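You operate a simulated robot arm through the tools that you are given. There is no shell and no other tool.

Carry out the task below with a simulated robot arm. There is one attempt and no reset: what you move stays moved.

JOB
Fit the blue coupler, open the yellow valve, pump down to 5 cm.
Fine: run it on HAND and end on OFF, within 1 cm of the mark on the level gauge.

It is judged by the outcome, as a careful person would: the job done as asked, and still so three seconds after it is handed in. It fails if anything else is knocked over, pushed out of place, dropped, spilled or broken.

ROBOT AND FRAMES
A 7-joint arm with a two-finger parallel gripper, fixed in place. Base frame: the origin is at the foot of the arm, x ahead of it, y to its left, z up. Readings come in mm, rad, newtons and seconds.
With the tool pointing down near the work surface it reaches from about 160 to 680 mm from the base axis. Its first joint turns from -1.152 to 1.152 rad. Payload 2.4 kg.
The tool frame sits at the grasp point between the pads (the TCP): z along the fingers, y along the line on which they close. The tips reach 30 mm beyond it. Largest opening 94 mm; finger width 28, thickness 10; the body of the gripper, 50 by 96 mm, starts 55 mm behind the TCP.
Orientation is that of the tool frame in the base frame, as [roll, pitch, yaw] about the fixed x, y, z axes, in that order (R = Rz(yaw) Ry(pitch) Rx(roll)). With the fingers straight down and closing along the base's y, the tool's x points along the base's -x, its y along +y and its z along -z.

CONTROLS
- The arm moves only by the tool play_rows. Its argument "targets" is one flat list of numbers, 7 for each row, row after row: the shift along the tool's x, y, z in units of 20 mm (1.0 is 20 mm), then the turn, a rotation vector about the tool's x, y, z in units of 4 degrees (1.0 is 4 degrees), then the opening, from 0 (shut) to 1 (fully open). In form: [x, y, z, rx, ry, rz, gripper, x, y, z, rx, ry, rz, gripper, ...]. A call has 1 to 20 rows; each row shifts and turns the commanded pose from where the row before left it, along the tool's axes as they then stand. A call with a number of a shift or a turn outside -1 to 1 is refused whole. Each row takes 0.2 s and may step no farther than 50 mm and 0.15 rad from the row before; otherwise, or with a gripper value out of range, the whole call is refused. A pose out of reach is approached as far as the arm can. The call stops where the force on the tool passes 40 N (or 10 N more than at its start, if that is more) or the arm is blocked; 0.2 s more then pass. Each finger travels about 153 mm/s and halts on what it meets, pressing with about 27 N; the grip force reading is that of the motor and also rises with nothing between the fingers. The clock runs only during rows and for 0.2 s after the last one: add rows that do not move to give the fingers time. The reply holds the time, the measured pose of the TCP, the force on the tool along the base axes, the opening and the grip force, in the units named above and with some noise, with the torque about the TCP (base axes, N m) and any sound that the robot's microphone picked up.
- Cameras (640 x 400 px; columns grow to the right, rows downward): "scene" is fixed at [42.1, 478.9, 1449.3]; the picture's right is [-0.78, -0.63, 0.00], its down [-0.44, 0.54, -0.72] and it looks along [0.45, -0.56, -0.69] (base axes); focal length 324 px, centre (320, 200). "wrist" rides on the gripper at [76, 14, -102] in the tool frame; the picture's right is [-0.18, 0.98, 0.00], its down [-0.75, -0.14, -0.64] and it looks along [-0.63, -0.12, 0.77] (tool axes); focal length 243 px, centre (320, 200). There is no depth. A picture from a camera that has moved, and an enlarged one, comes with that camera's place and axes in the base frame and with its lens. The place of the scene camera against the robot may be out by one fixed shift of up to 25 mm in any direction.
- get_image(camera): a new picture of that camera. It takes no simulated time.
- inspect(camera, box): a new picture of the part [left, top, right, bottom] of that camera's present view, enlarged. It takes no simulated time.
- finish_job(): hands the job in; it is judged then, once.

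Nothing tells you positions but the pictures and the camera data. Unless the task says otherwise, let go and move clear before handing in.

The tools are called after ">>>" as a command line: name --argument value ..., lists and objects as JSON in quotes. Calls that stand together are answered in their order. play_rows: Moves the arm, as the interface text tells. Its arguments: {"type":"object","properties":{"targets":{"type":"array"}},"required":["targets"]} The other tools are called the same way: get_image (camera) takes a picture; inspect (camera, box) takes an enlarged picture of a part of a camera's view; finish_job () hands the job in.

At the start:

```text
time: 0.0
ee_pos: [454.7, 84.5, 1111.2]
ee_rot: [3.141, -0.001, 3.141]
force: [-0.8, 0.3, -0.3]
moment: [-0.03, 0.01, 0.01]
gripper_width: 94.1
grip_force: 0.2
```

scene: 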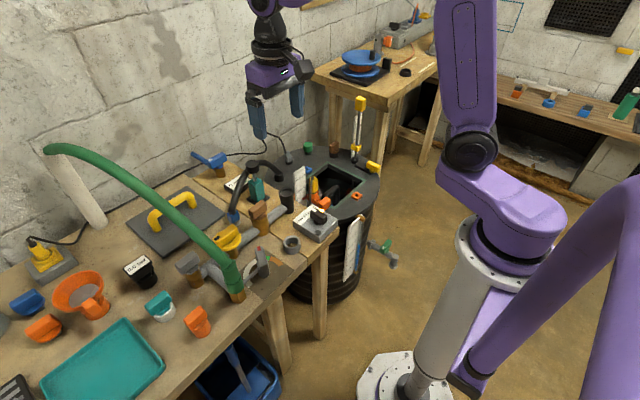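
wrist: 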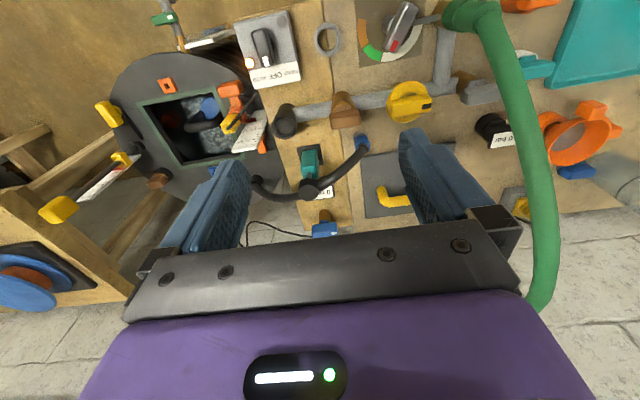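

I see a bench with a pipe run, a yellow valve, a switch box, a tank with a pump, and several loose couplers. I'll enlarge parts of both views before moving anything.

>>> inspect --camera "scene" --box '[180, 130, 340, 230]'

>>> inspect --camera "scene" --box '[160, 190, 320, 290]'

>>> inspect --camera "scene" --box '[260, 90, 420, 290]'

>>> inspect --camera "wrist" --box '[220, 0, 460, 150]'

>>> inspect --camera "wrist" --box '[220, 90, 460, 240]'

>>> inspect --camera "wrist" --box '[30, 0, 290, 220]'

>>> inspect --camera "scene" --box '[0, 220, 220, 400]'

>>> inspect --camera "scene" --box '[300, 0, 640, 200]'

```text
4.00 times, centred on (260, 180) of scene
camera zoom: at [42.1, 478.9, 1449.3], right [-0.78, -0.63, 0.0], down [-0.44, 0.54, -0.72], along [0.45, -0.56, -0.69], focal length 1294 px, centre (560, 280)
```

zoom: 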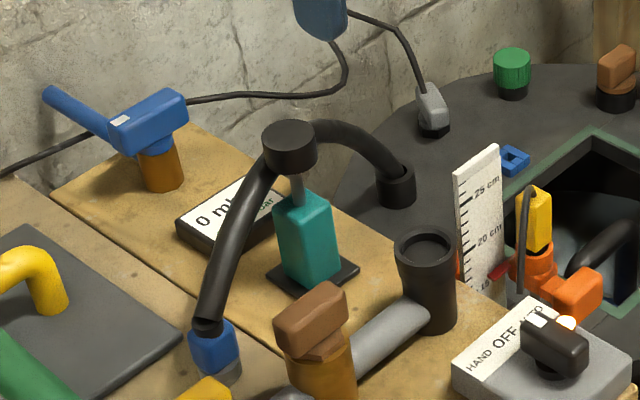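

```text
4.00 times, centred on (240, 240) of scene
camera zoom: at [42.1, 478.9, 1449.3], right [-0.78, -0.63, 0.0], down [-0.44, 0.54, -0.72], along [0.45, -0.56, -0.69], focal length 1294 px, centre (640, 40)
```

zoom: 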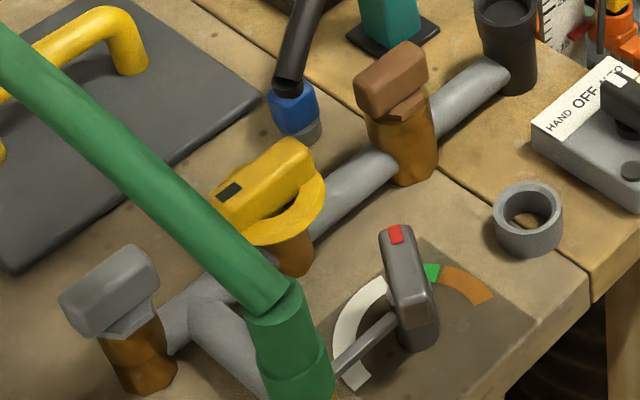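

```text
2.00 times, centred on (340, 190) of scene
camera zoom: at [42.1, 478.9, 1449.3], right [-0.78, -0.63, 0.0], down [-0.44, 0.54, -0.72], along [0.45, -0.56, -0.69], focal length 647 px, centre (280, 220)
```

zoom: 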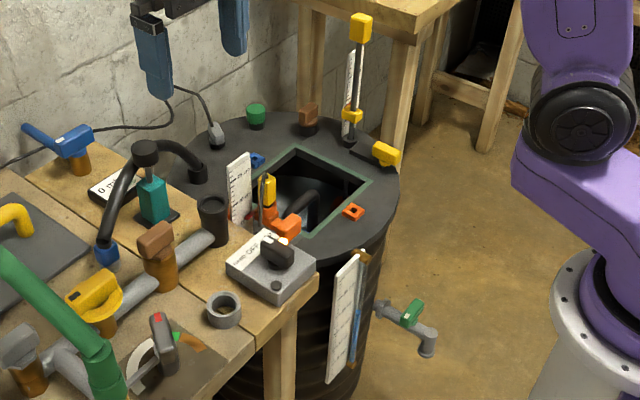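

```text
2.67 times, centred on (340, 75) of wrist
camera zoom: at [379.5, 97.8, 1214.6], right [0.18, 0.98, 0.0], down [0.75, -0.14, 0.64], along [0.63, -0.12, -0.77], focal length 647 px, centre (267, 533)
```

zoom: 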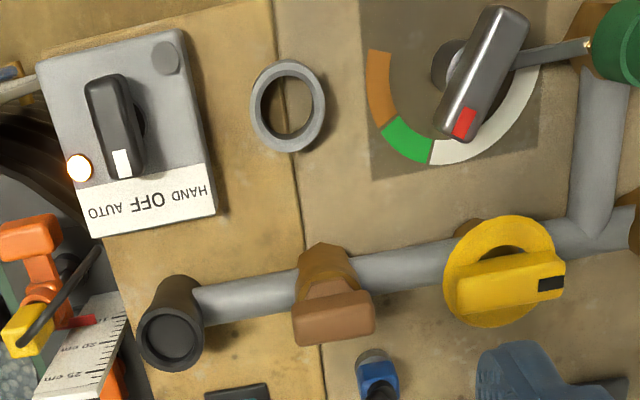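

```text
2.67 times, centred on (340, 165) of wrist
camera zoom: at [379.5, 97.8, 1214.6], right [0.18, 0.98, 0.0], down [0.75, -0.14, 0.64], along [0.63, -0.12, -0.77], focal length 647 px, centre (267, 293)
```

zoom: 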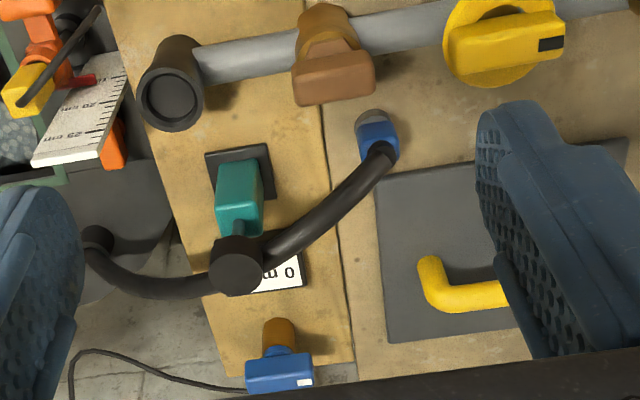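

```text
1.82 times, centred on (160, 110) of wrist
camera zoom: at [379.5, 97.8, 1214.6], right [0.18, 0.98, 0.0], down [0.75, -0.14, 0.64], along [0.63, -0.12, -0.77], focal length 441 px, centre (611, 364)
```

zoom: 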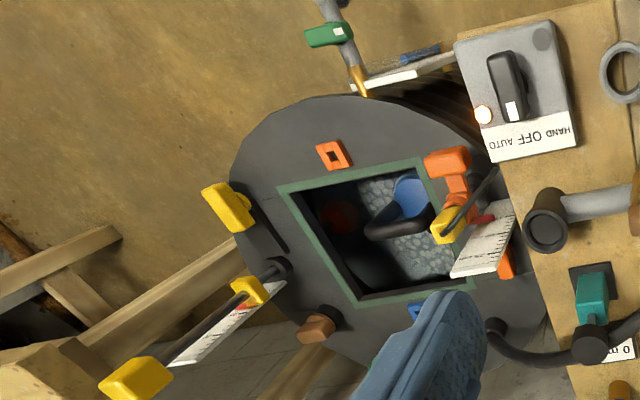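

```text
2.22 times, centred on (110, 310) of scene
camera zoom: at [42.1, 478.9, 1449.3], right [-0.78, -0.63, 0.0], down [-0.44, 0.54, -0.72], along [0.45, -0.56, -0.69], focal length 719 px, centre (787, -44)
```

zoom: 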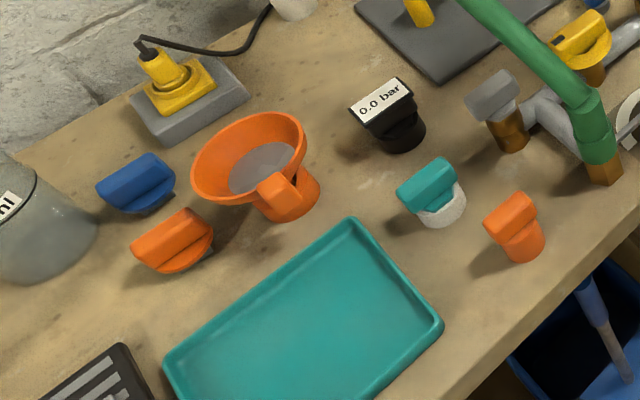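

```text
1.88 times, centred on (470, 100) of scene
camera zoom: at [42.1, 478.9, 1449.3], right [-0.78, -0.63, 0.0], down [-0.44, 0.54, -0.72], along [0.45, -0.56, -0.69], focal length 609 px, centre (38, 388)
```

zoom: 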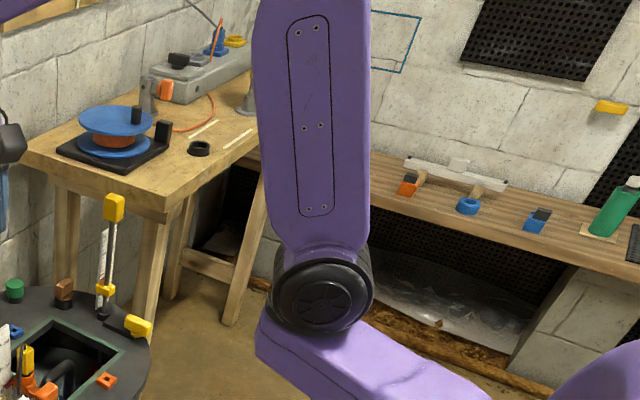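

Everything sits on a bench at roughly z≈800. I'll move the wrist camera back and to the right, staying high, to see the tank, gauge, switch and hose from another angle.

>>> play_rows --targets '[1, -1, 0, 0, 0, 0, 1, 1, -1, 0, 0, 0, 0, 1, 1, -1, 0, 0, 0, 0, 1, 1, -1, 0, 0, 0, 0, 1, 1, -1, 0, 0, 0, 0, 1, 1, -1, 0, 0, 0, 0, 1, 0, 0, 0, 0, 0, 0, 1]'

>>> get_image --camera "wrist"

>>> get_image --camera "scene"

```text
time: 1.6
ee_pos: [336.1, -37.7, 1111.6]
ee_rot: [-3.141, -0.001, 3.141]
force: [-0.4, 0.2, 0.1]
moment: [-0.03, 0.01, -0.01]
gripper_width: 94.2
grip_force: 0.0
```

```text
taken
camera wrist: at [260.1, -22.8, 1214.4], right [0.18, 0.98, 0.0], down [0.75, -0.14, 0.64], along [0.63, -0.12, -0.77], focal length 243 px, centre (320, 200)
```

wrist: 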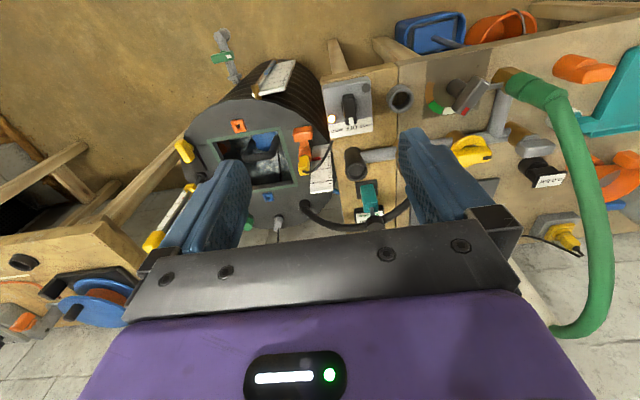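

```text
taken
```

scene: 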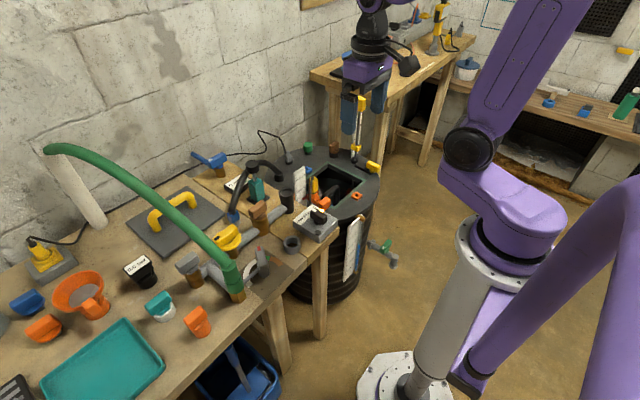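

>>> inspect --camera "wrist" --box '[180, 40, 420, 240]'

>>> inspect --camera "scene" --box '[260, 120, 400, 220]'

>>> inspect --camera "scene" --box '[310, 180, 410, 290]'

>>> inspect --camera "scene" --box '[190, 150, 300, 250]'

>>> inspect --camera "wrist" --box '[180, 20, 320, 120]'

```text
2.00 times, centred on (300, 140) of wrist
camera zoom: at [260.1, -22.8, 1214.4], right [0.18, 0.98, 0.0], down [0.75, -0.14, 0.64], along [0.63, -0.12, -0.77], focal length 485 px, centre (360, 320)
```

zoom: 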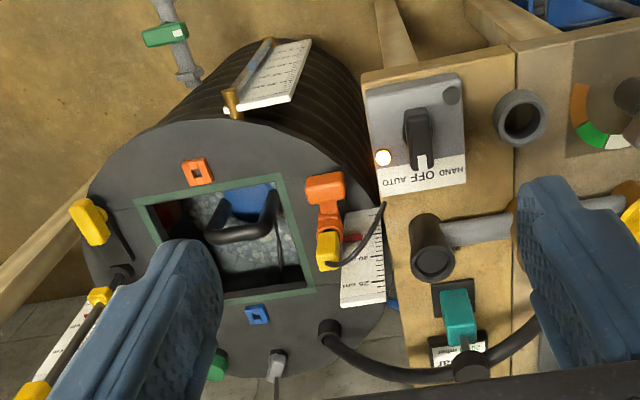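

```text
4.00 times, centred on (330, 170) of scene
camera zoom: at [42.1, 478.9, 1449.3], right [-0.78, -0.63, 0.0], down [-0.44, 0.54, -0.72], along [0.45, -0.56, -0.69], focal length 1294 px, centre (280, 320)
```

zoom: 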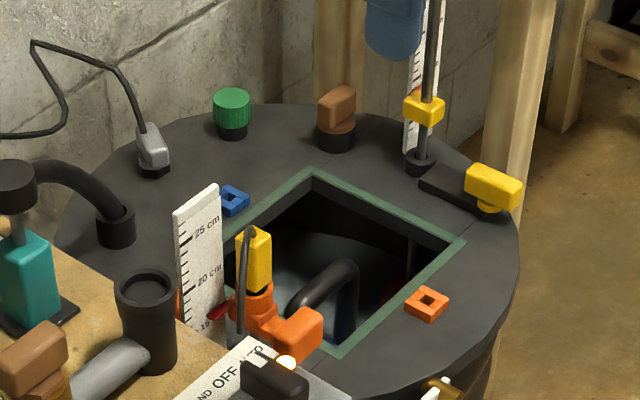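

```text
3.64 times, centred on (360, 235) of scene
camera zoom: at [42.1, 478.9, 1449.3], right [-0.78, -0.63, 0.0], down [-0.44, 0.54, -0.72], along [0.45, -0.56, -0.69], focal length 1177 px, centre (174, 73)
```

zoom: 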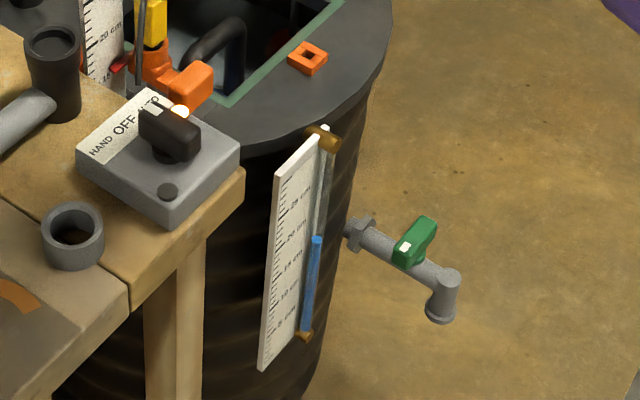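

```text
4.00 times, centred on (245, 200) of scene
camera zoom: at [42.1, 478.9, 1449.3], right [-0.78, -0.63, 0.0], down [-0.44, 0.54, -0.72], along [0.45, -0.56, -0.69], focal length 1294 px, centre (620, 200)
```

zoom: 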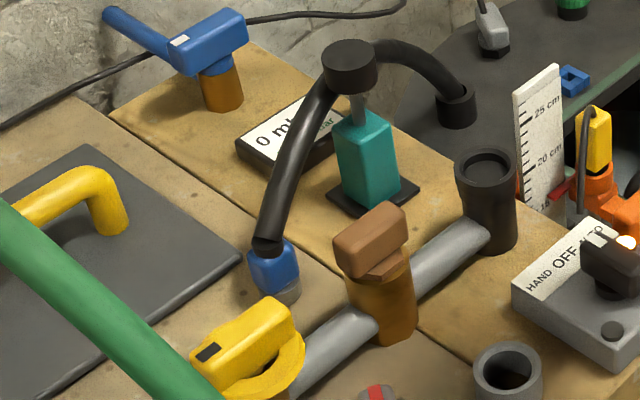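

```text
4.00 times, centred on (250, 70) of wrist
camera zoom: at [260.1, -22.8, 1214.4], right [0.18, 0.98, 0.0], down [0.75, -0.14, 0.64], along [0.63, -0.12, -0.77], focal length 970 px, centre (600, 720)
```

zoom: 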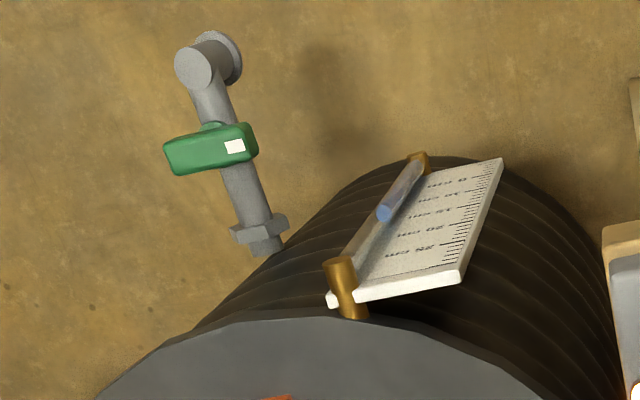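

The pump hose (black) leads from the tank lid, over a teal stand, to a blue coupler at about (615,137,765). A black open socket at the start of the pipe is near (551,1,773), the switch knob is near (420,2,780), and the green hose lies in a plane at y≈300. I'll take a closer look with the wrist camera.

>>> play_rows --targets '[-0.8, 0.99, 0.9, 0, 0, 0, 1, -0.8, 0.99, 0.9, 0, 0, 0, 1, -0.8, 0.99, 0.9, 0, 0, 0, 1, -0.8, 0.99, 0.9, 0, 0, 0, 1, -0.8, 0.99, 0.9, 0, 0, 0, 1, -0.8, 0.99, 0.9, 0, 0, 0, 1, -0.8, 0.99, 0.9, 0, 0, 0, 1, -0.8, 0.99, 0.9, 0, 0, 0, 1, 0, 0, 0, 0, 0, 0, 1]'

>>> get_image --camera "wrist"

>>> inspect --camera "wrist" --box '[160, 80, 400, 230]'

>>> inspect --camera "wrist" --box '[200, 0, 520, 150]'

```text
time: 3.6
ee_pos: [463.1, 122.3, 968.0]
ee_rot: [-3.142, 0.0, -3.141]
force: [0.2, -1.2, 0.7]
moment: [-0.02, 0.03, 0.05]
gripper_width: 94.3
grip_force: 0.0
```

```text
taken
camera wrist: at [387.5, 136.5, 1070.4], right [0.18, 0.98, 0.0], down [0.75, -0.14, 0.64], along [0.63, -0.12, -0.77], focal length 243 px, centre (320, 200)
```

wrist: 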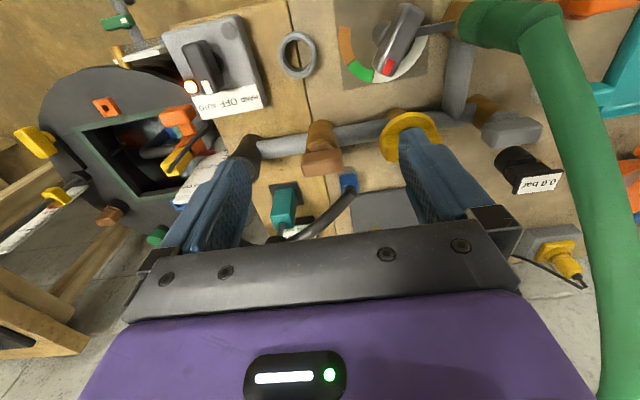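

```text
2.67 times, centred on (280, 155) of wrist
camera zoom: at [387.5, 136.5, 1070.4], right [0.18, 0.98, 0.0], down [0.75, -0.14, 0.64], along [0.63, -0.12, -0.77], focal length 647 px, centre (427, 320)
```

zoom: 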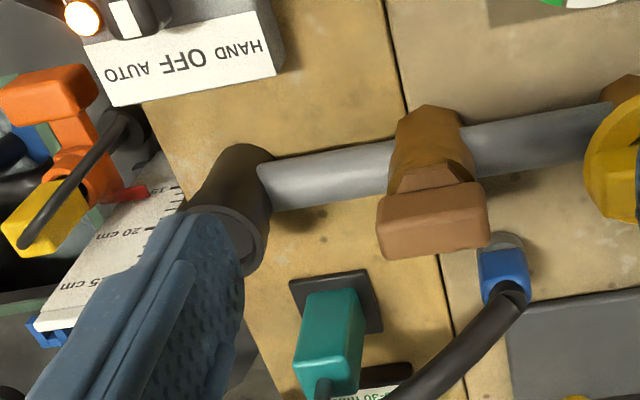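

```text
2.00 times, centred on (360, 75) of wrist
camera zoom: at [387.5, 136.5, 1070.4], right [0.18, 0.98, 0.0], down [0.75, -0.14, 0.64], along [0.63, -0.12, -0.77], focal length 485 px, centre (240, 450)
```

zoom: 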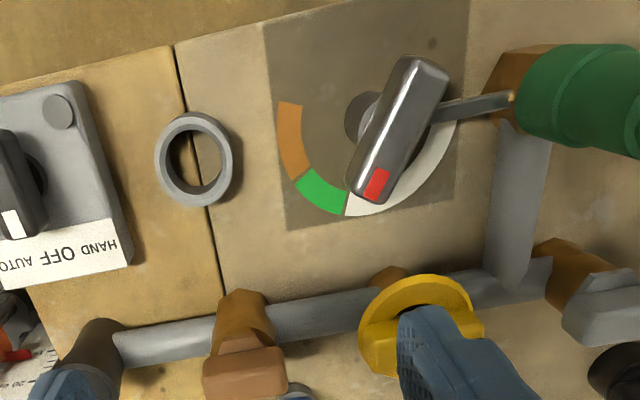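

The yellow valve sits on the pipe, with the brown and grey valves either side of it. I'll shift so the yellow valve shows between the fingers and I can read which way its handle points.

>>> play_rows --targets '[0.4, 0.85, 0.2, 0, 0, 0, 1, 0.4, 0.85, 0.2, 0, 0, 0, 1, 0.4, 0.85, 0.2, 0, 0, 0, 1, 0.4, 0.85, 0.2, 0, 0, 0, 1, 0, 0, 0, 0, 0, 0, 1]'

>>> get_image --camera "wrist"

>>> inspect --camera "wrist" --box '[220, 100, 460, 230]'

>>> inspect --camera "wrist" --box '[140, 60, 420, 240]'

>>> inspect --camera "scene" --box '[190, 200, 290, 270]'

```text
time: 4.8
ee_pos: [431.0, 190.0, 951.8]
ee_rot: [-3.141, 0.001, 3.142]
force: [-0.4, 0.1, -0.5]
moment: [-0.03, -0.02, 0.02]
gripper_width: 93.8
grip_force: 0.1
```

```text
taken
camera wrist: at [355.8, 203.8, 1054.0], right [0.18, 0.98, 0.0], down [0.75, -0.14, 0.64], along [0.63, -0.12, -0.77], focal length 243 px, centre (320, 200)
```

wrist: 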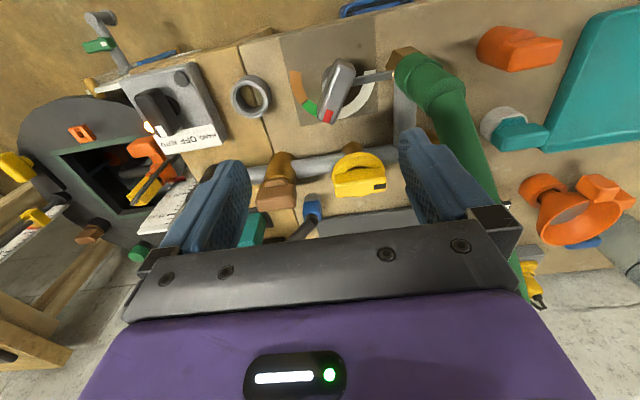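

```text
2.67 times, centred on (340, 165) of wrist
camera zoom: at [355.8, 203.8, 1054.0], right [0.18, 0.98, 0.0], down [0.75, -0.14, 0.64], along [0.63, -0.12, -0.77], focal length 647 px, centre (267, 293)
```

zoom: 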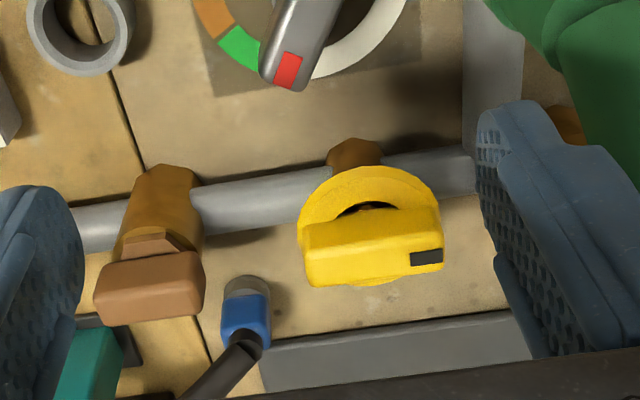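

```text
2.22 times, centred on (280, 150) of wrist
camera zoom: at [355.8, 203.8, 1054.0], right [0.18, 0.98, 0.0], down [0.75, -0.14, 0.64], along [0.63, -0.12, -0.77], focal length 539 px, centre (409, 311)
```

zoom: 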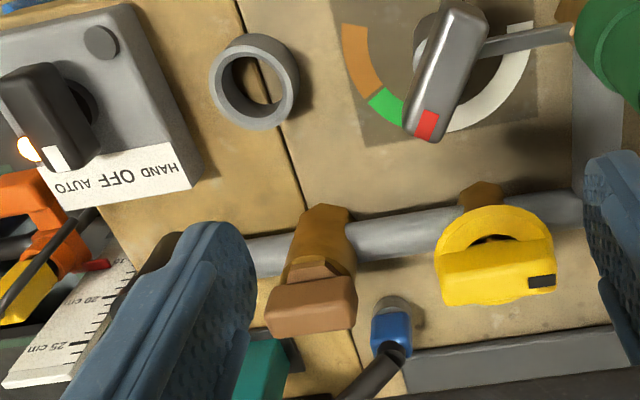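

```text
5.71 times, centred on (240, 235) of scene
camera zoom: at [42.1, 478.9, 1449.3], right [-0.78, -0.63, 0.0], down [-0.44, 0.54, -0.72], along [0.45, -0.56, -0.69], focal length 1849 px, centre (777, 0)
```

zoom: 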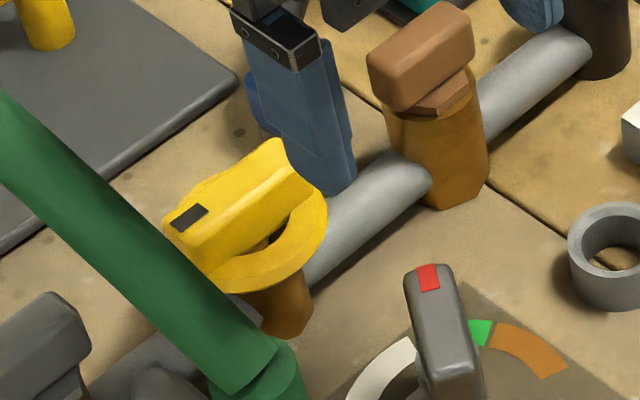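

The yellow valve's bar carries a black mark at one end and lies roughly along the pipe. The blue coupler is at about (623,138,750). I'll go closer for accurate geometry of the coupler.

>>> play_rows --targets '[-0.8, -0.5, 0.6, 0, 0, 0, 1, -0.8, -0.5, 0.6, 0, 0, 0, 1, -0.8, -0.5, 0.6, 0, 0, 0, 1, -0.8, -0.5, 0.6, 0, 0, 0, 1, -0.8, -0.5, 0.6, 0, 0, 0, 1, 0, 0, 0, 0, 0, 0, 1]'

>>> get_image --camera "wrist"

>>> inspect --camera "wrist" --box '[230, 80, 430, 240]'

>>> get_image --camera "scene"

```text
time: 6.2
ee_pos: [511.7, 140.2, 891.4]
ee_rot: [3.141, 0.0, 3.141]
force: [-0.4, -0.5, -0.4]
moment: [0.01, -0.02, -0.03]
gripper_width: 93.9
grip_force: 0.1
```

```text
taken
camera wrist: at [435.6, 154.8, 994.2], right [0.18, 0.98, 0.0], down [0.75, -0.14, 0.64], along [0.63, -0.12, -0.77], focal length 243 px, centre (320, 200)
```

wrist: 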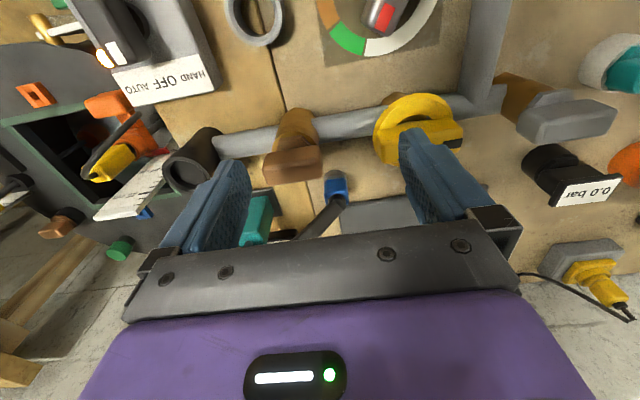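

```text
2.50 times, centred on (330, 160) of wrist
camera zoom: at [435.6, 154.8, 994.2], right [0.18, 0.98, 0.0], down [0.75, -0.14, 0.64], along [0.63, -0.12, -0.77], focal length 606 px, centre (295, 300)
```

zoom: 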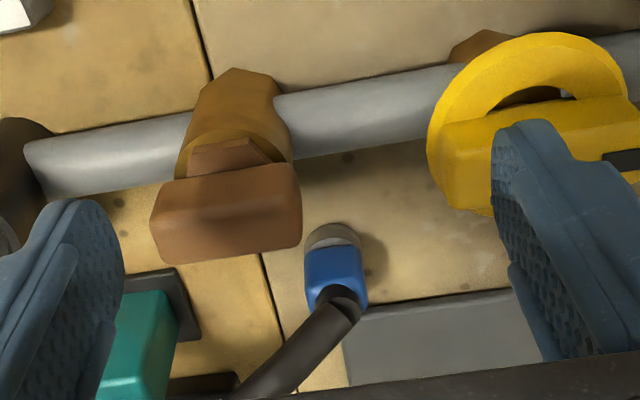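

```text
taken
```

scene: 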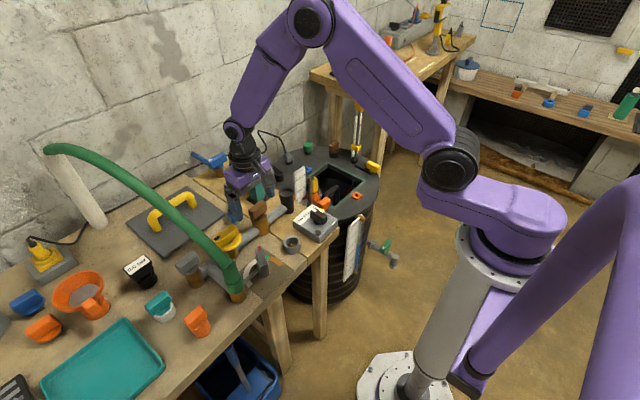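

The coupler's blue body is centred at about (623,140,750), with the bench top at about 726. Its hose leaves towards −y, so I'll turn the gripper to close along x.

>>> play_rows --targets '[0, 0, 0, 0, 0, 1, 1, 0, 0, 0, 0, 0, 1, 1, 0, 0, 0, 0, 0, 1, 1, 0, 0, 0, 0, 0, 1, 1, 0, 0, 0, 0, 0, 1, 1, 0, 0, 0, 0, 0, 1, 1, 0, 0, 0, 0, 0, 1, 1, 0, 0, 0, 0, 0, 1, 1, 0, 0, 0, 0, 0, 1, 1, 0, 0, 0, 0, 0, 1, 1, 0, 0, 0, 0, 0, 1, 1, 0, 0, 0, 0, 0, 1, 1, 0, 0, 0, 0, 0, 1, 1, 0, 0, 0, 0, 0, 1, 1, 0, 0, 0, 0, 0, 1, 1, 0, 0, 0, 0, 0, 1, 1, 0, 0, 0, 0, 0, 1, 1, 0, 0, 0, 0, 0, 1, 1, 0, 0, 0, 0, 0, 1, 1, 0, 0, 0, 0, 0, 1, 1]'

>>> get_image --camera "wrist"

>>> get_image --camera "scene"

```text
time: 10.4
ee_pos: [511.3, 140.0, 892.8]
ee_rot: [-3.141, 0.0, 1.744]
force: [0.8, 0.2, 0.3]
moment: [0.01, -0.01, 0.0]
gripper_width: 94.0
grip_force: 0.0
```

```text
taken
camera wrist: at [512.5, 217.6, 995.0], right [1.0, -0.01, 0.0], down [-0.01, -0.77, 0.64], along [-0.01, -0.64, -0.77], focal length 243 px, centre (320, 200)
```

wrist: 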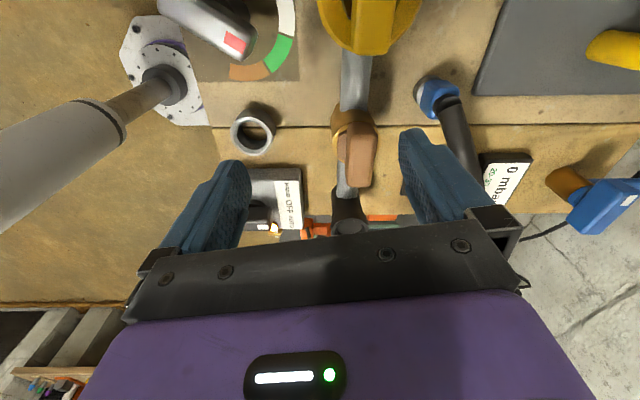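

```text
taken
```

scene: 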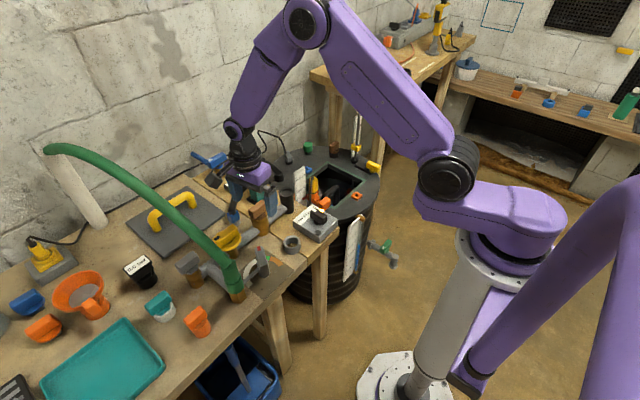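

The gripper now closes roughly along x. I'll enlarge this view to check the coupler, socket and valve shapes.

>>> inspect --camera "wrist" --box '[310, 50, 550, 200]'

>>> inspect --camera "wrist" --box '[220, 0, 460, 240]'

```text
2.67 times, centred on (430, 125) of wrist
camera zoom: at [512.5, 217.6, 995.0], right [1.0, -0.01, 0.0], down [-0.01, -0.77, 0.64], along [-0.01, -0.64, -0.77], focal length 647 px, centre (27, 400)
```

zoom: 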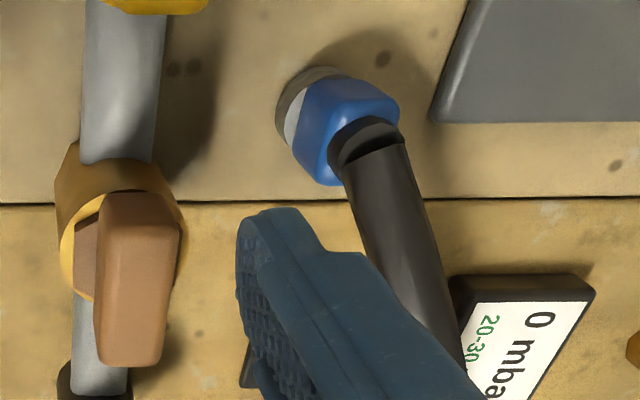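

```text
1.67 times, centred on (340, 120) of wrist
camera zoom: at [512.5, 217.6, 995.0], right [1.0, -0.01, 0.0], down [-0.01, -0.77, 0.64], along [-0.01, -0.64, -0.77], focal length 404 px, centre (287, 333)
```

zoom: 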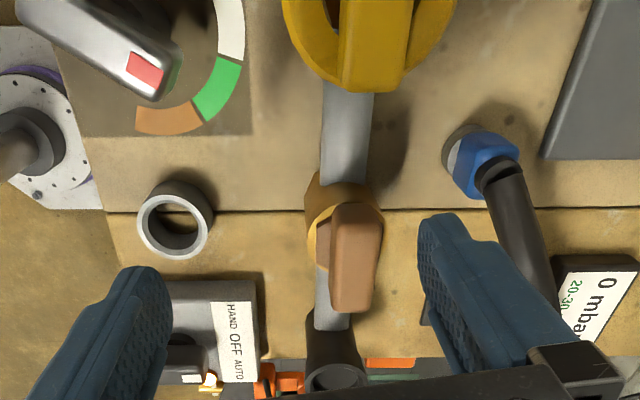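

I'll move over the coupler at height first, then check alignment with a picture before descending.

>>> play_rows --targets '[-0.158, 0.917, 0, 0, 0, 0, 0.7, -0.158, 0.917, 0, 0, 0, 0, 0.7, -0.158, 0.917, 0, 0, 0, 0, 0.7, -0.158, 0.917, 0, 0, 0, 0, 0.7, -0.158, 0.917, 0, 0, 0, 0, 0.7, -0.158, 0.917, 0, 0, 0, 0, 0.7, 0, 0, 1, 0, 0, 0, 0.7, 0, 0, 1, 0, 0, 0, 0.7, 0, 0, 0, 0, 0, 0, 0.7]'

>>> get_image --camera "wrist"

>>> inspect --camera "wrist" --box '[220, 100, 420, 240]'

>>> inspect --camera "scene" --box '[180, 120, 320, 240]'

```text
time: 12.4
ee_pos: [623.3, 142.0, 852.2]
ee_rot: [-3.141, 0.0, 1.745]
force: [0.4, -0.3, 0.5]
moment: [0.0, -0.03, -0.01]
gripper_width: 65.9
grip_force: 0.0
```

```text
taken
camera wrist: at [624.5, 218.8, 954.8], right [1.0, -0.01, 0.0], down [-0.01, -0.77, 0.64], along [-0.01, -0.64, -0.77], focal length 243 px, centre (320, 200)
```

wrist: 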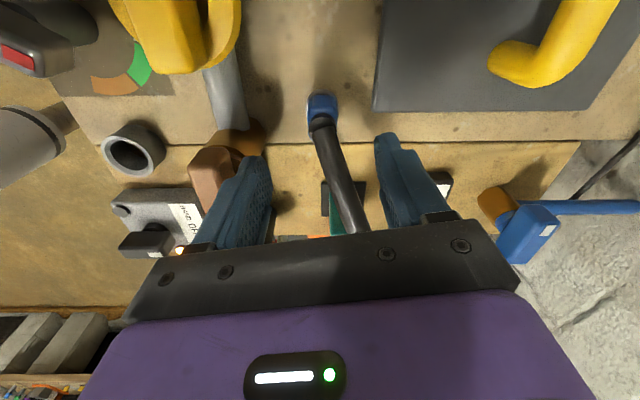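

```text
2.86 times, centred on (320, 170) of wrist
camera zoom: at [624.5, 218.8, 954.8], right [1.0, -0.01, 0.0], down [-0.01, -0.77, 0.64], along [-0.01, -0.64, -0.77], focal length 693 px, centre (320, 286)
```

zoom: 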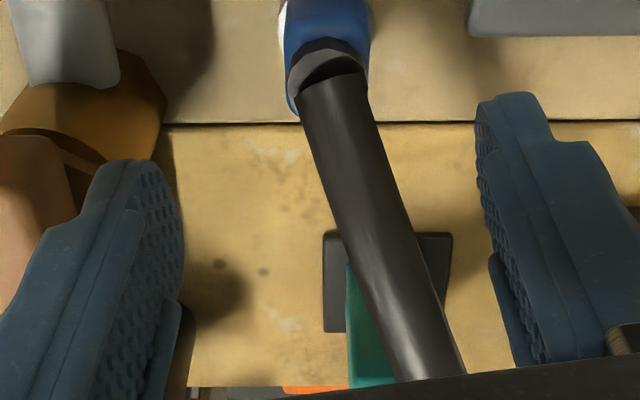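

```text
3.33 times, centred on (250, 180) of scene
camera zoom: at [42.1, 478.9, 1449.3], right [-0.78, -0.63, 0.0], down [-0.44, 0.54, -0.72], along [0.45, -0.56, -0.69], focal length 1079 px, centre (553, 267)
```

zoom: 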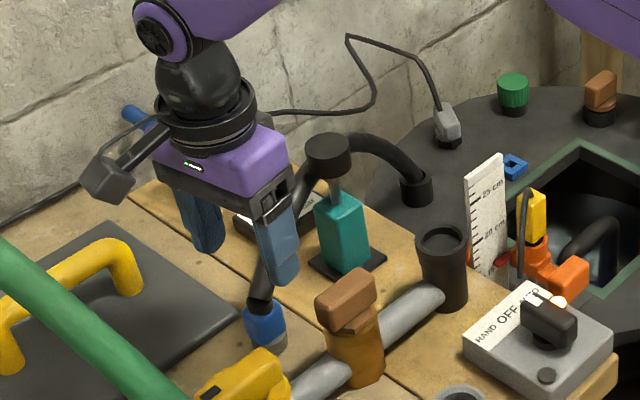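

>>> inspect --camera "wrist" --box '[270, 70, 370, 140]'

```text
5.71 times, centred on (320, 105) of wrist
camera zoom: at [624.5, 218.8, 954.8], right [1.0, -0.01, 0.0], down [-0.01, -0.77, 0.64], along [-0.01, -0.64, -0.77], focal length 1386 px, centre (320, 743)
```

zoom: 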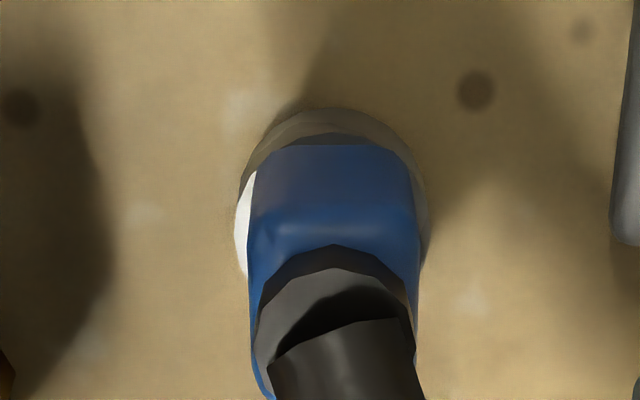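

The coupler is an upright blue body of about 26 mm, with a nose flange of about 33 mm below it. The gripper is centred, so I'll descend until the tips are near the lower part of the blue body, then close.

>>> play_rows --targets '[0.05, 0.08, 1, 0, 0, 0, 0.7, 0, 0, 1, 0, 0, 0, 0.7, 0, 0, 1, 0, 0, 0, 0.7, 0, 0, 0.9, 0, 0, 0, 0.7, 0, 0, 0, 0, 0, 0, 0.7]'

>>> get_image --camera "wrist"

>>> inspect --camera "scene" --box '[190, 150, 310, 240]'

```text
time: 13.6
ee_pos: [623.5, 140.7, 773.6]
ee_rot: [3.141, -0.001, 1.746]
force: [0.5, -0.3, -0.1]
moment: [0.02, 0.02, 0.0]
gripper_width: 65.8
grip_force: 0.0
```

```text
taken
camera wrist: at [625.4, 219.5, 876.4], right [1.0, -0.01, 0.0], down [-0.01, -0.77, 0.64], along [-0.01, -0.64, -0.77], focal length 243 px, centre (320, 200)
```

wrist: 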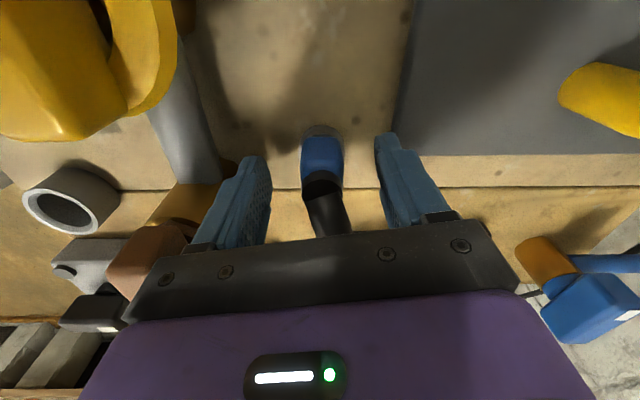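

```text
4.44 times, centred on (250, 195) of scene
camera zoom: at [42.1, 478.9, 1449.3], right [-0.78, -0.63, 0.0], down [-0.44, 0.54, -0.72], along [0.45, -0.56, -0.69], focal length 1438 px, centre (631, 222)
```

zoom: 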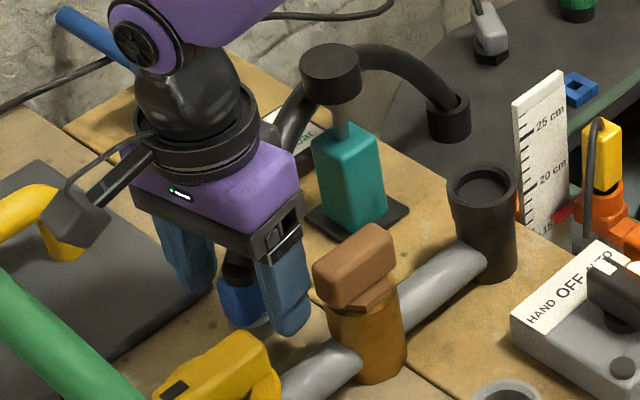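

The fingers straddle the blue body with the tips just above its lower edge. Closing now.

>>> play_rows --targets '[0, 0, 0, 0, 0, 0, 0.5, 0, 0, 0, 0, 0, 0, 0.35, 0, 0, 0, 0, 0, 0, 0.2, 0, 0, 0, 0, 0, 0, 0.1, 0, 0, 0, 0, 0, 0, 0.1]'

>>> get_image --camera "wrist"

```text
time: 14.8
ee_pos: [624.2, 142.5, 775.3]
ee_rot: [3.139, -0.001, 1.745]
force: [-4.8, -0.7, 21.5]
moment: [-0.15, 0.27, -0.19]
gripper_width: 25.2
grip_force: 27.0
```

```text
taken
camera wrist: at [625.7, 219.7, 878.0], right [1.0, -0.01, 0.0], down [-0.01, -0.77, 0.64], along [0.0, -0.64, -0.77], focal length 243 px, centre (320, 200)
```

wrist: 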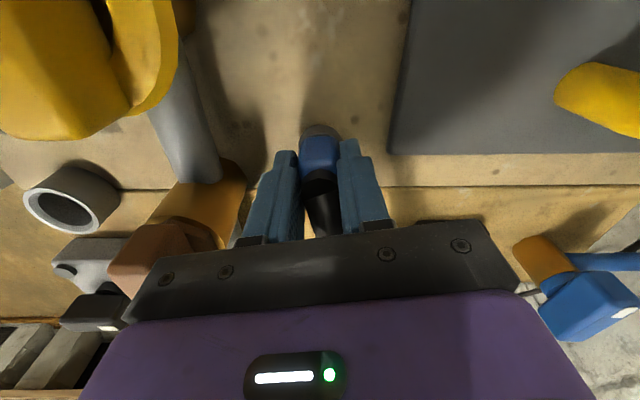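

Gripped at 25.2 mm, with some upward force on the tool. I'll lift slowly, watching the force.

>>> play_rows --targets '[0, 0, -0.2, 0, 0, 0, 0.1, 0, 0, -0.3, 0, 0, 0, 0.1, 0, 0, 0, 0, 0, 0, 0.1]'

>>> get_image --camera "wrist"

```text
time: 15.6
ee_pos: [622.4, 141.1, 782.7]
ee_rot: [-3.141, 0.001, 1.746]
force: [-0.4, -1.2, -0.9]
moment: [-0.01, -0.02, 0.04]
gripper_width: 23.2
grip_force: 27.7
```

```text
taken
camera wrist: at [624.4, 219.2, 885.9], right [1.0, -0.01, 0.0], down [-0.01, -0.77, 0.64], along [-0.01, -0.64, -0.77], focal length 243 px, centre (320, 200)
```

wrist: 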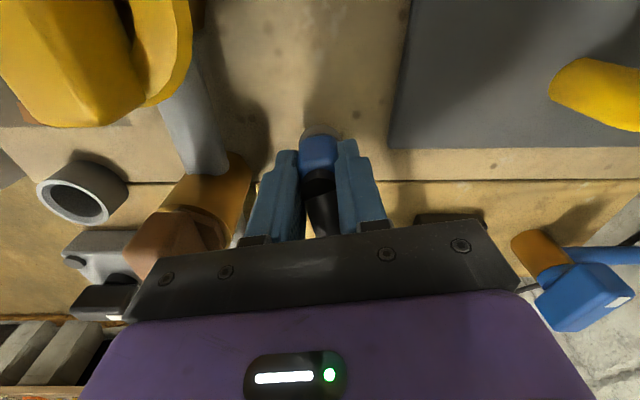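

>>> inspect --camera "wrist" --box '[260, 100, 380, 240]'

>>> inspect --camera "scene" --box '[200, 160, 300, 230]'

```text
2.86 times, centred on (320, 170) of wrist
camera zoom: at [624.4, 219.2, 885.9], right [1.0, -0.01, 0.0], down [-0.01, -0.77, 0.64], along [-0.01, -0.64, -0.77], focal length 693 px, centre (320, 286)
```

zoom: 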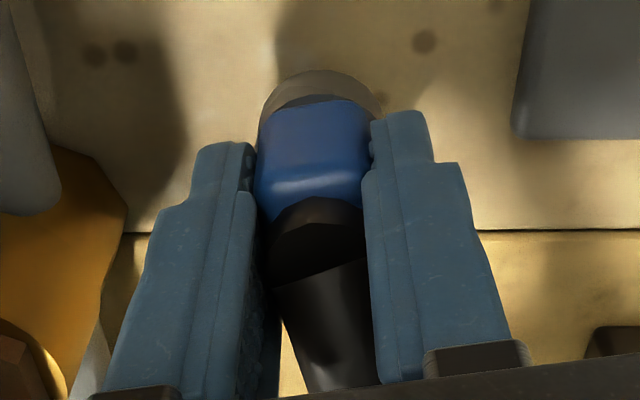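

```text
5.71 times, centred on (250, 195) of scene
camera zoom: at [42.1, 478.9, 1449.3], right [-0.78, -0.63, 0.0], down [-0.44, 0.54, -0.72], along [0.45, -0.56, -0.69], focal length 1849 px, centre (720, 229)
```

zoom: 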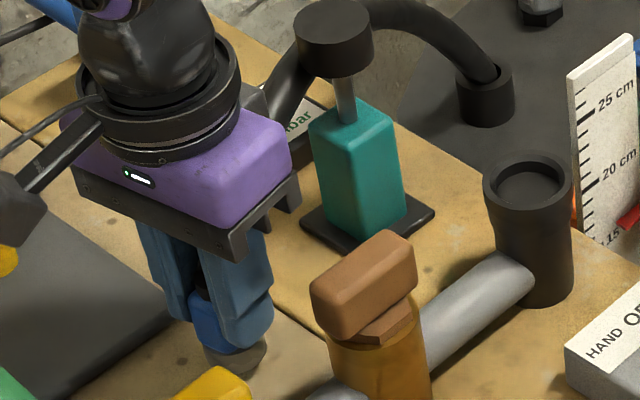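

The coupler appears to follow the gripper. I'll lift another 20 mm and verify.

>>> play_rows --targets '[0, 0, -0.5, 0, 0, 0, 0.1, 0, 0, -0.5, 0, 0, 0, 0.1, 0, 0, 0, 0, 0, 0, 0.1]'

>>> inspect --camera "wrist" --box '[260, 100, 380, 240]'

>>> inspect --camera "scene" --box '[200, 140, 300, 230]'

```text
time: 16.4
ee_pos: [623.8, 142.4, 803.2]
ee_rot: [-3.141, -0.001, 1.744]
force: [-0.3, 0.5, -0.9]
moment: [0.01, 0.01, -0.02]
gripper_width: 23.2
grip_force: 27.0
```

```text
2.86 times, centred on (320, 170) of wrist
camera zoom: at [625.6, 219.6, 906.2], right [1.0, -0.01, 0.0], down [-0.01, -0.77, 0.64], along [-0.01, -0.64, -0.77], focal length 693 px, centre (320, 286)
```

zoom: 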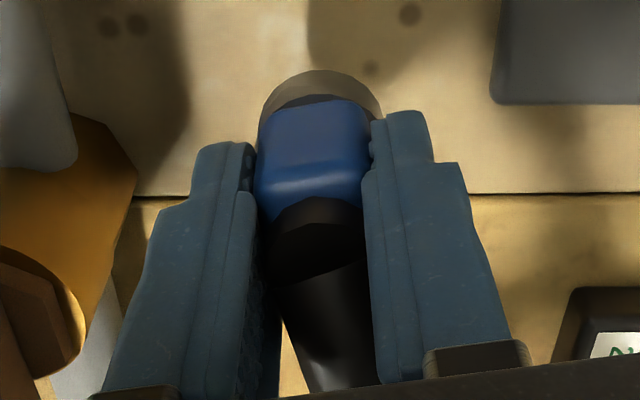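

```text
4.44 times, centred on (250, 185) of scene
camera zoom: at [42.1, 478.9, 1449.3], right [-0.78, -0.63, 0.0], down [-0.44, 0.54, -0.72], along [0.45, -0.56, -0.69], focal length 1438 px, centre (631, 267)
```

zoom: 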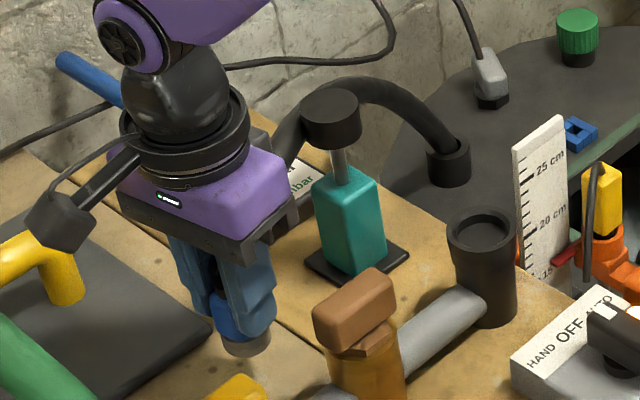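

The coupler is lifted and the hose follows without load. The black socket should be near (546,1,787), so I'll rise and shift to a vantage that shows it past the left finger.

>>> play_rows --targets '[0, 0, -1, 0, 0, 0, 0.1, 0, 0, -1, 0, 0, 0, 0.1, 0, 0, -1, 0, 0, 0, 0.1, -0.9, 0.1, -0.5, 0, 0, 0, 0.1, -0.9, 0.1, -0.4, 0, 0, 0, 0.1, -0.9, 0.1, -0.4, 0, 0, 0, 0.1, 0, 0, 0, 0, 0, 0, 0.1]'

>>> get_image --camera "wrist"

>>> inspect --camera "wrist" --box '[160, 130, 340, 250]'

>>> inspect --camera "scene" --box '[200, 130, 320, 230]'

```text
time: 18.0
ee_pos: [639.9, 89.3, 889.6]
ee_rot: [-3.141, 0.001, 1.743]
force: [0.8, 1.0, 0.3]
moment: [0.0, 0.0, 0.01]
gripper_width: 23.2
grip_force: 27.4
```

```text
taken
camera wrist: at [641.2, 167.0, 992.4], right [1.0, -0.01, 0.0], down [-0.01, -0.77, 0.64], along [-0.01, -0.64, -0.77], focal length 243 px, centre (320, 200)
```

wrist: 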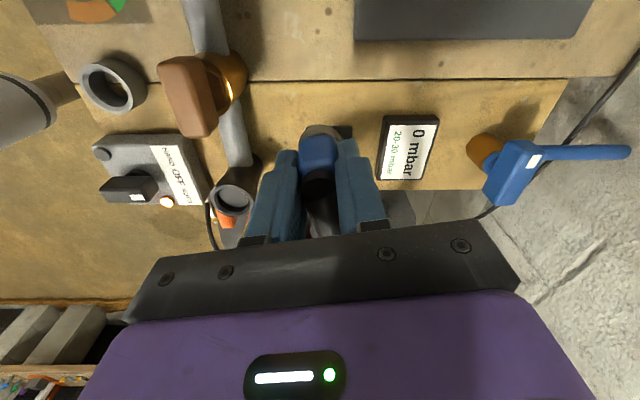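

```text
3.33 times, centred on (250, 190) of wrist
camera zoom: at [641.2, 167.0, 992.4], right [1.0, -0.01, 0.0], down [-0.01, -0.77, 0.64], along [-0.01, -0.64, -0.77], focal length 809 px, centre (553, 233)
```

zoom: 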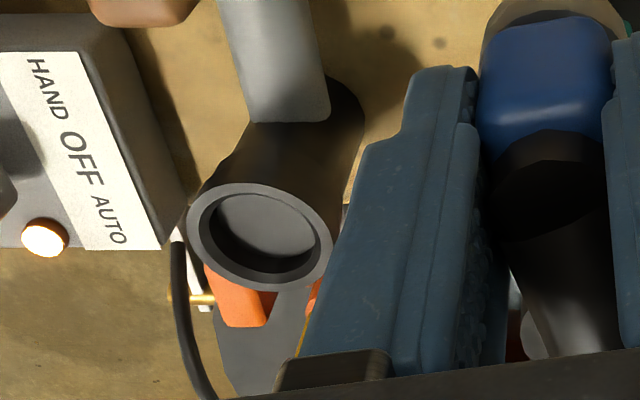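

```text
4.00 times, centred on (260, 180) of scene
camera zoom: at [42.1, 478.9, 1449.3], right [-0.78, -0.63, 0.0], down [-0.44, 0.54, -0.72], along [0.45, -0.56, -0.69], focal length 1294 px, centre (560, 280)
```

zoom: 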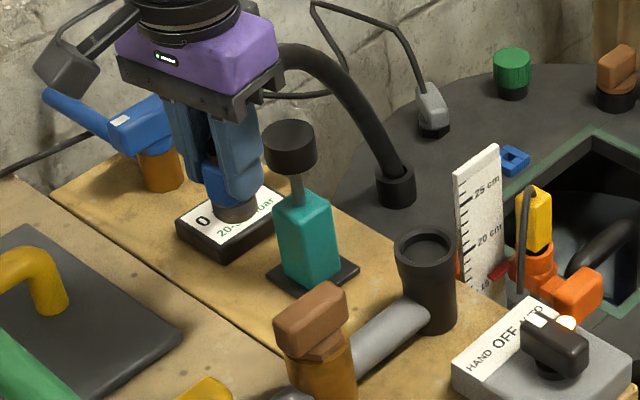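

The socket rim centre comes out at about (545,1.5,791), with a ~35 mm shallow recess that matches the nose. I'll rise to clear the teal plunger and carry the coupler above the socket.

>>> play_rows --targets '[0, 0, -1, 0, 0, 0, 0.1, 0, 0, -0.5, 0, 0, 0, 0.1, -0.58, -0.907, 0, 0, 0, 0, 0.1, -0.58, -0.907, 0, 0, 0, 0, 0.1, -0.58, -0.907, 0, 0, 0, 0, 0.1, -0.58, -0.907, 0, 0, 0, 0, 0.1, -0.58, -0.907, 0, 0, 0, 0, 0.1, -0.58, -0.907, 0, 0, 0, 0, 0.1, 0, 0, 0, 0, 0, 0, 0.1]'

>>> get_image --camera "wrist"

>>> get_image --camera "scene"

>>> inspect --camera "scene" --box '[230, 130, 350, 230]'

```text
time: 20.0
ee_pos: [543.0, 1.2, 920.0]
ee_rot: [3.141, 0.002, 1.746]
force: [0.2, 0.2, -0.9]
moment: [-0.02, 0.02, 0.02]
gripper_width: 23.1
grip_force: 27.3
```

```text
taken
camera wrist: at [545.0, 79.0, 1022.3], right [1.0, -0.01, 0.0], down [-0.01, -0.77, 0.64], along [-0.01, -0.64, -0.77], focal length 243 px, centre (320, 200)
```

wrist: 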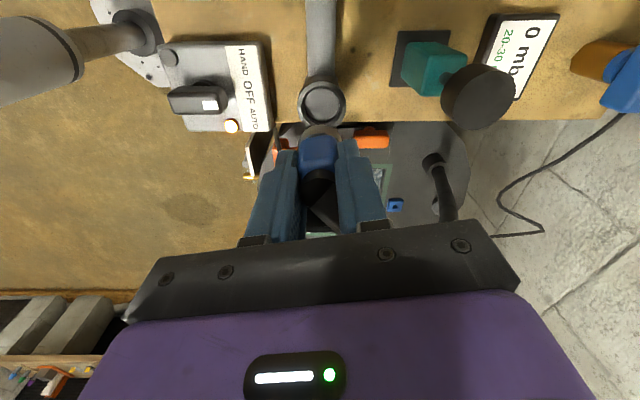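

```text
taken
```

scene: 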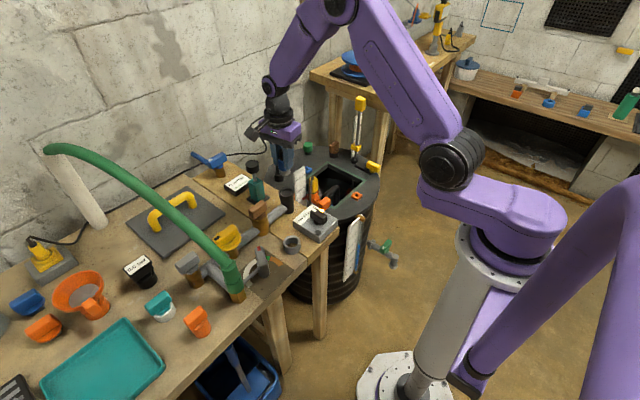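

```text
4.00 times, centred on (290, 180) of scene
camera zoom: at [42.1, 478.9, 1449.3], right [-0.78, -0.63, 0.0], down [-0.44, 0.54, -0.72], along [0.45, -0.56, -0.69], focal length 1294 px, centre (440, 280)
```

zoom: 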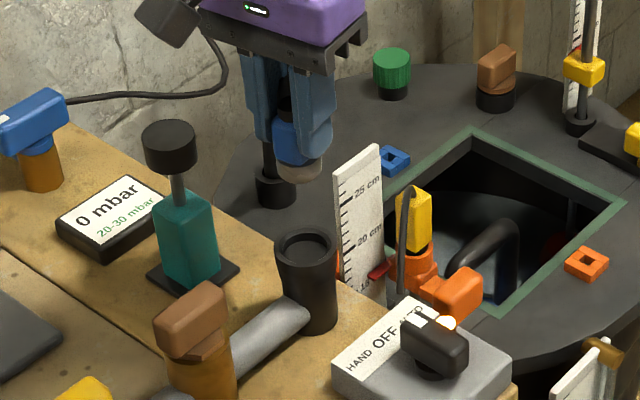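

>>> inspect --camera "wrist" --box '[270, 60, 370, 160]'

```text
4.00 times, centred on (320, 110) of wrist
camera zoom: at [545.0, 79.0, 1022.3], right [1.0, -0.01, 0.0], down [-0.01, -0.77, 0.64], along [-0.01, -0.64, -0.77], focal length 970 px, centre (320, 560)
```

zoom: 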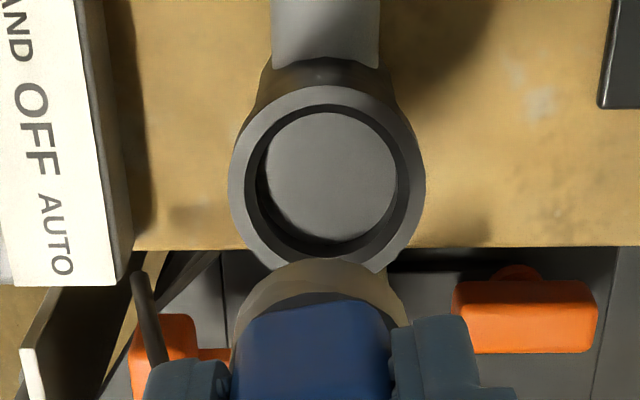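

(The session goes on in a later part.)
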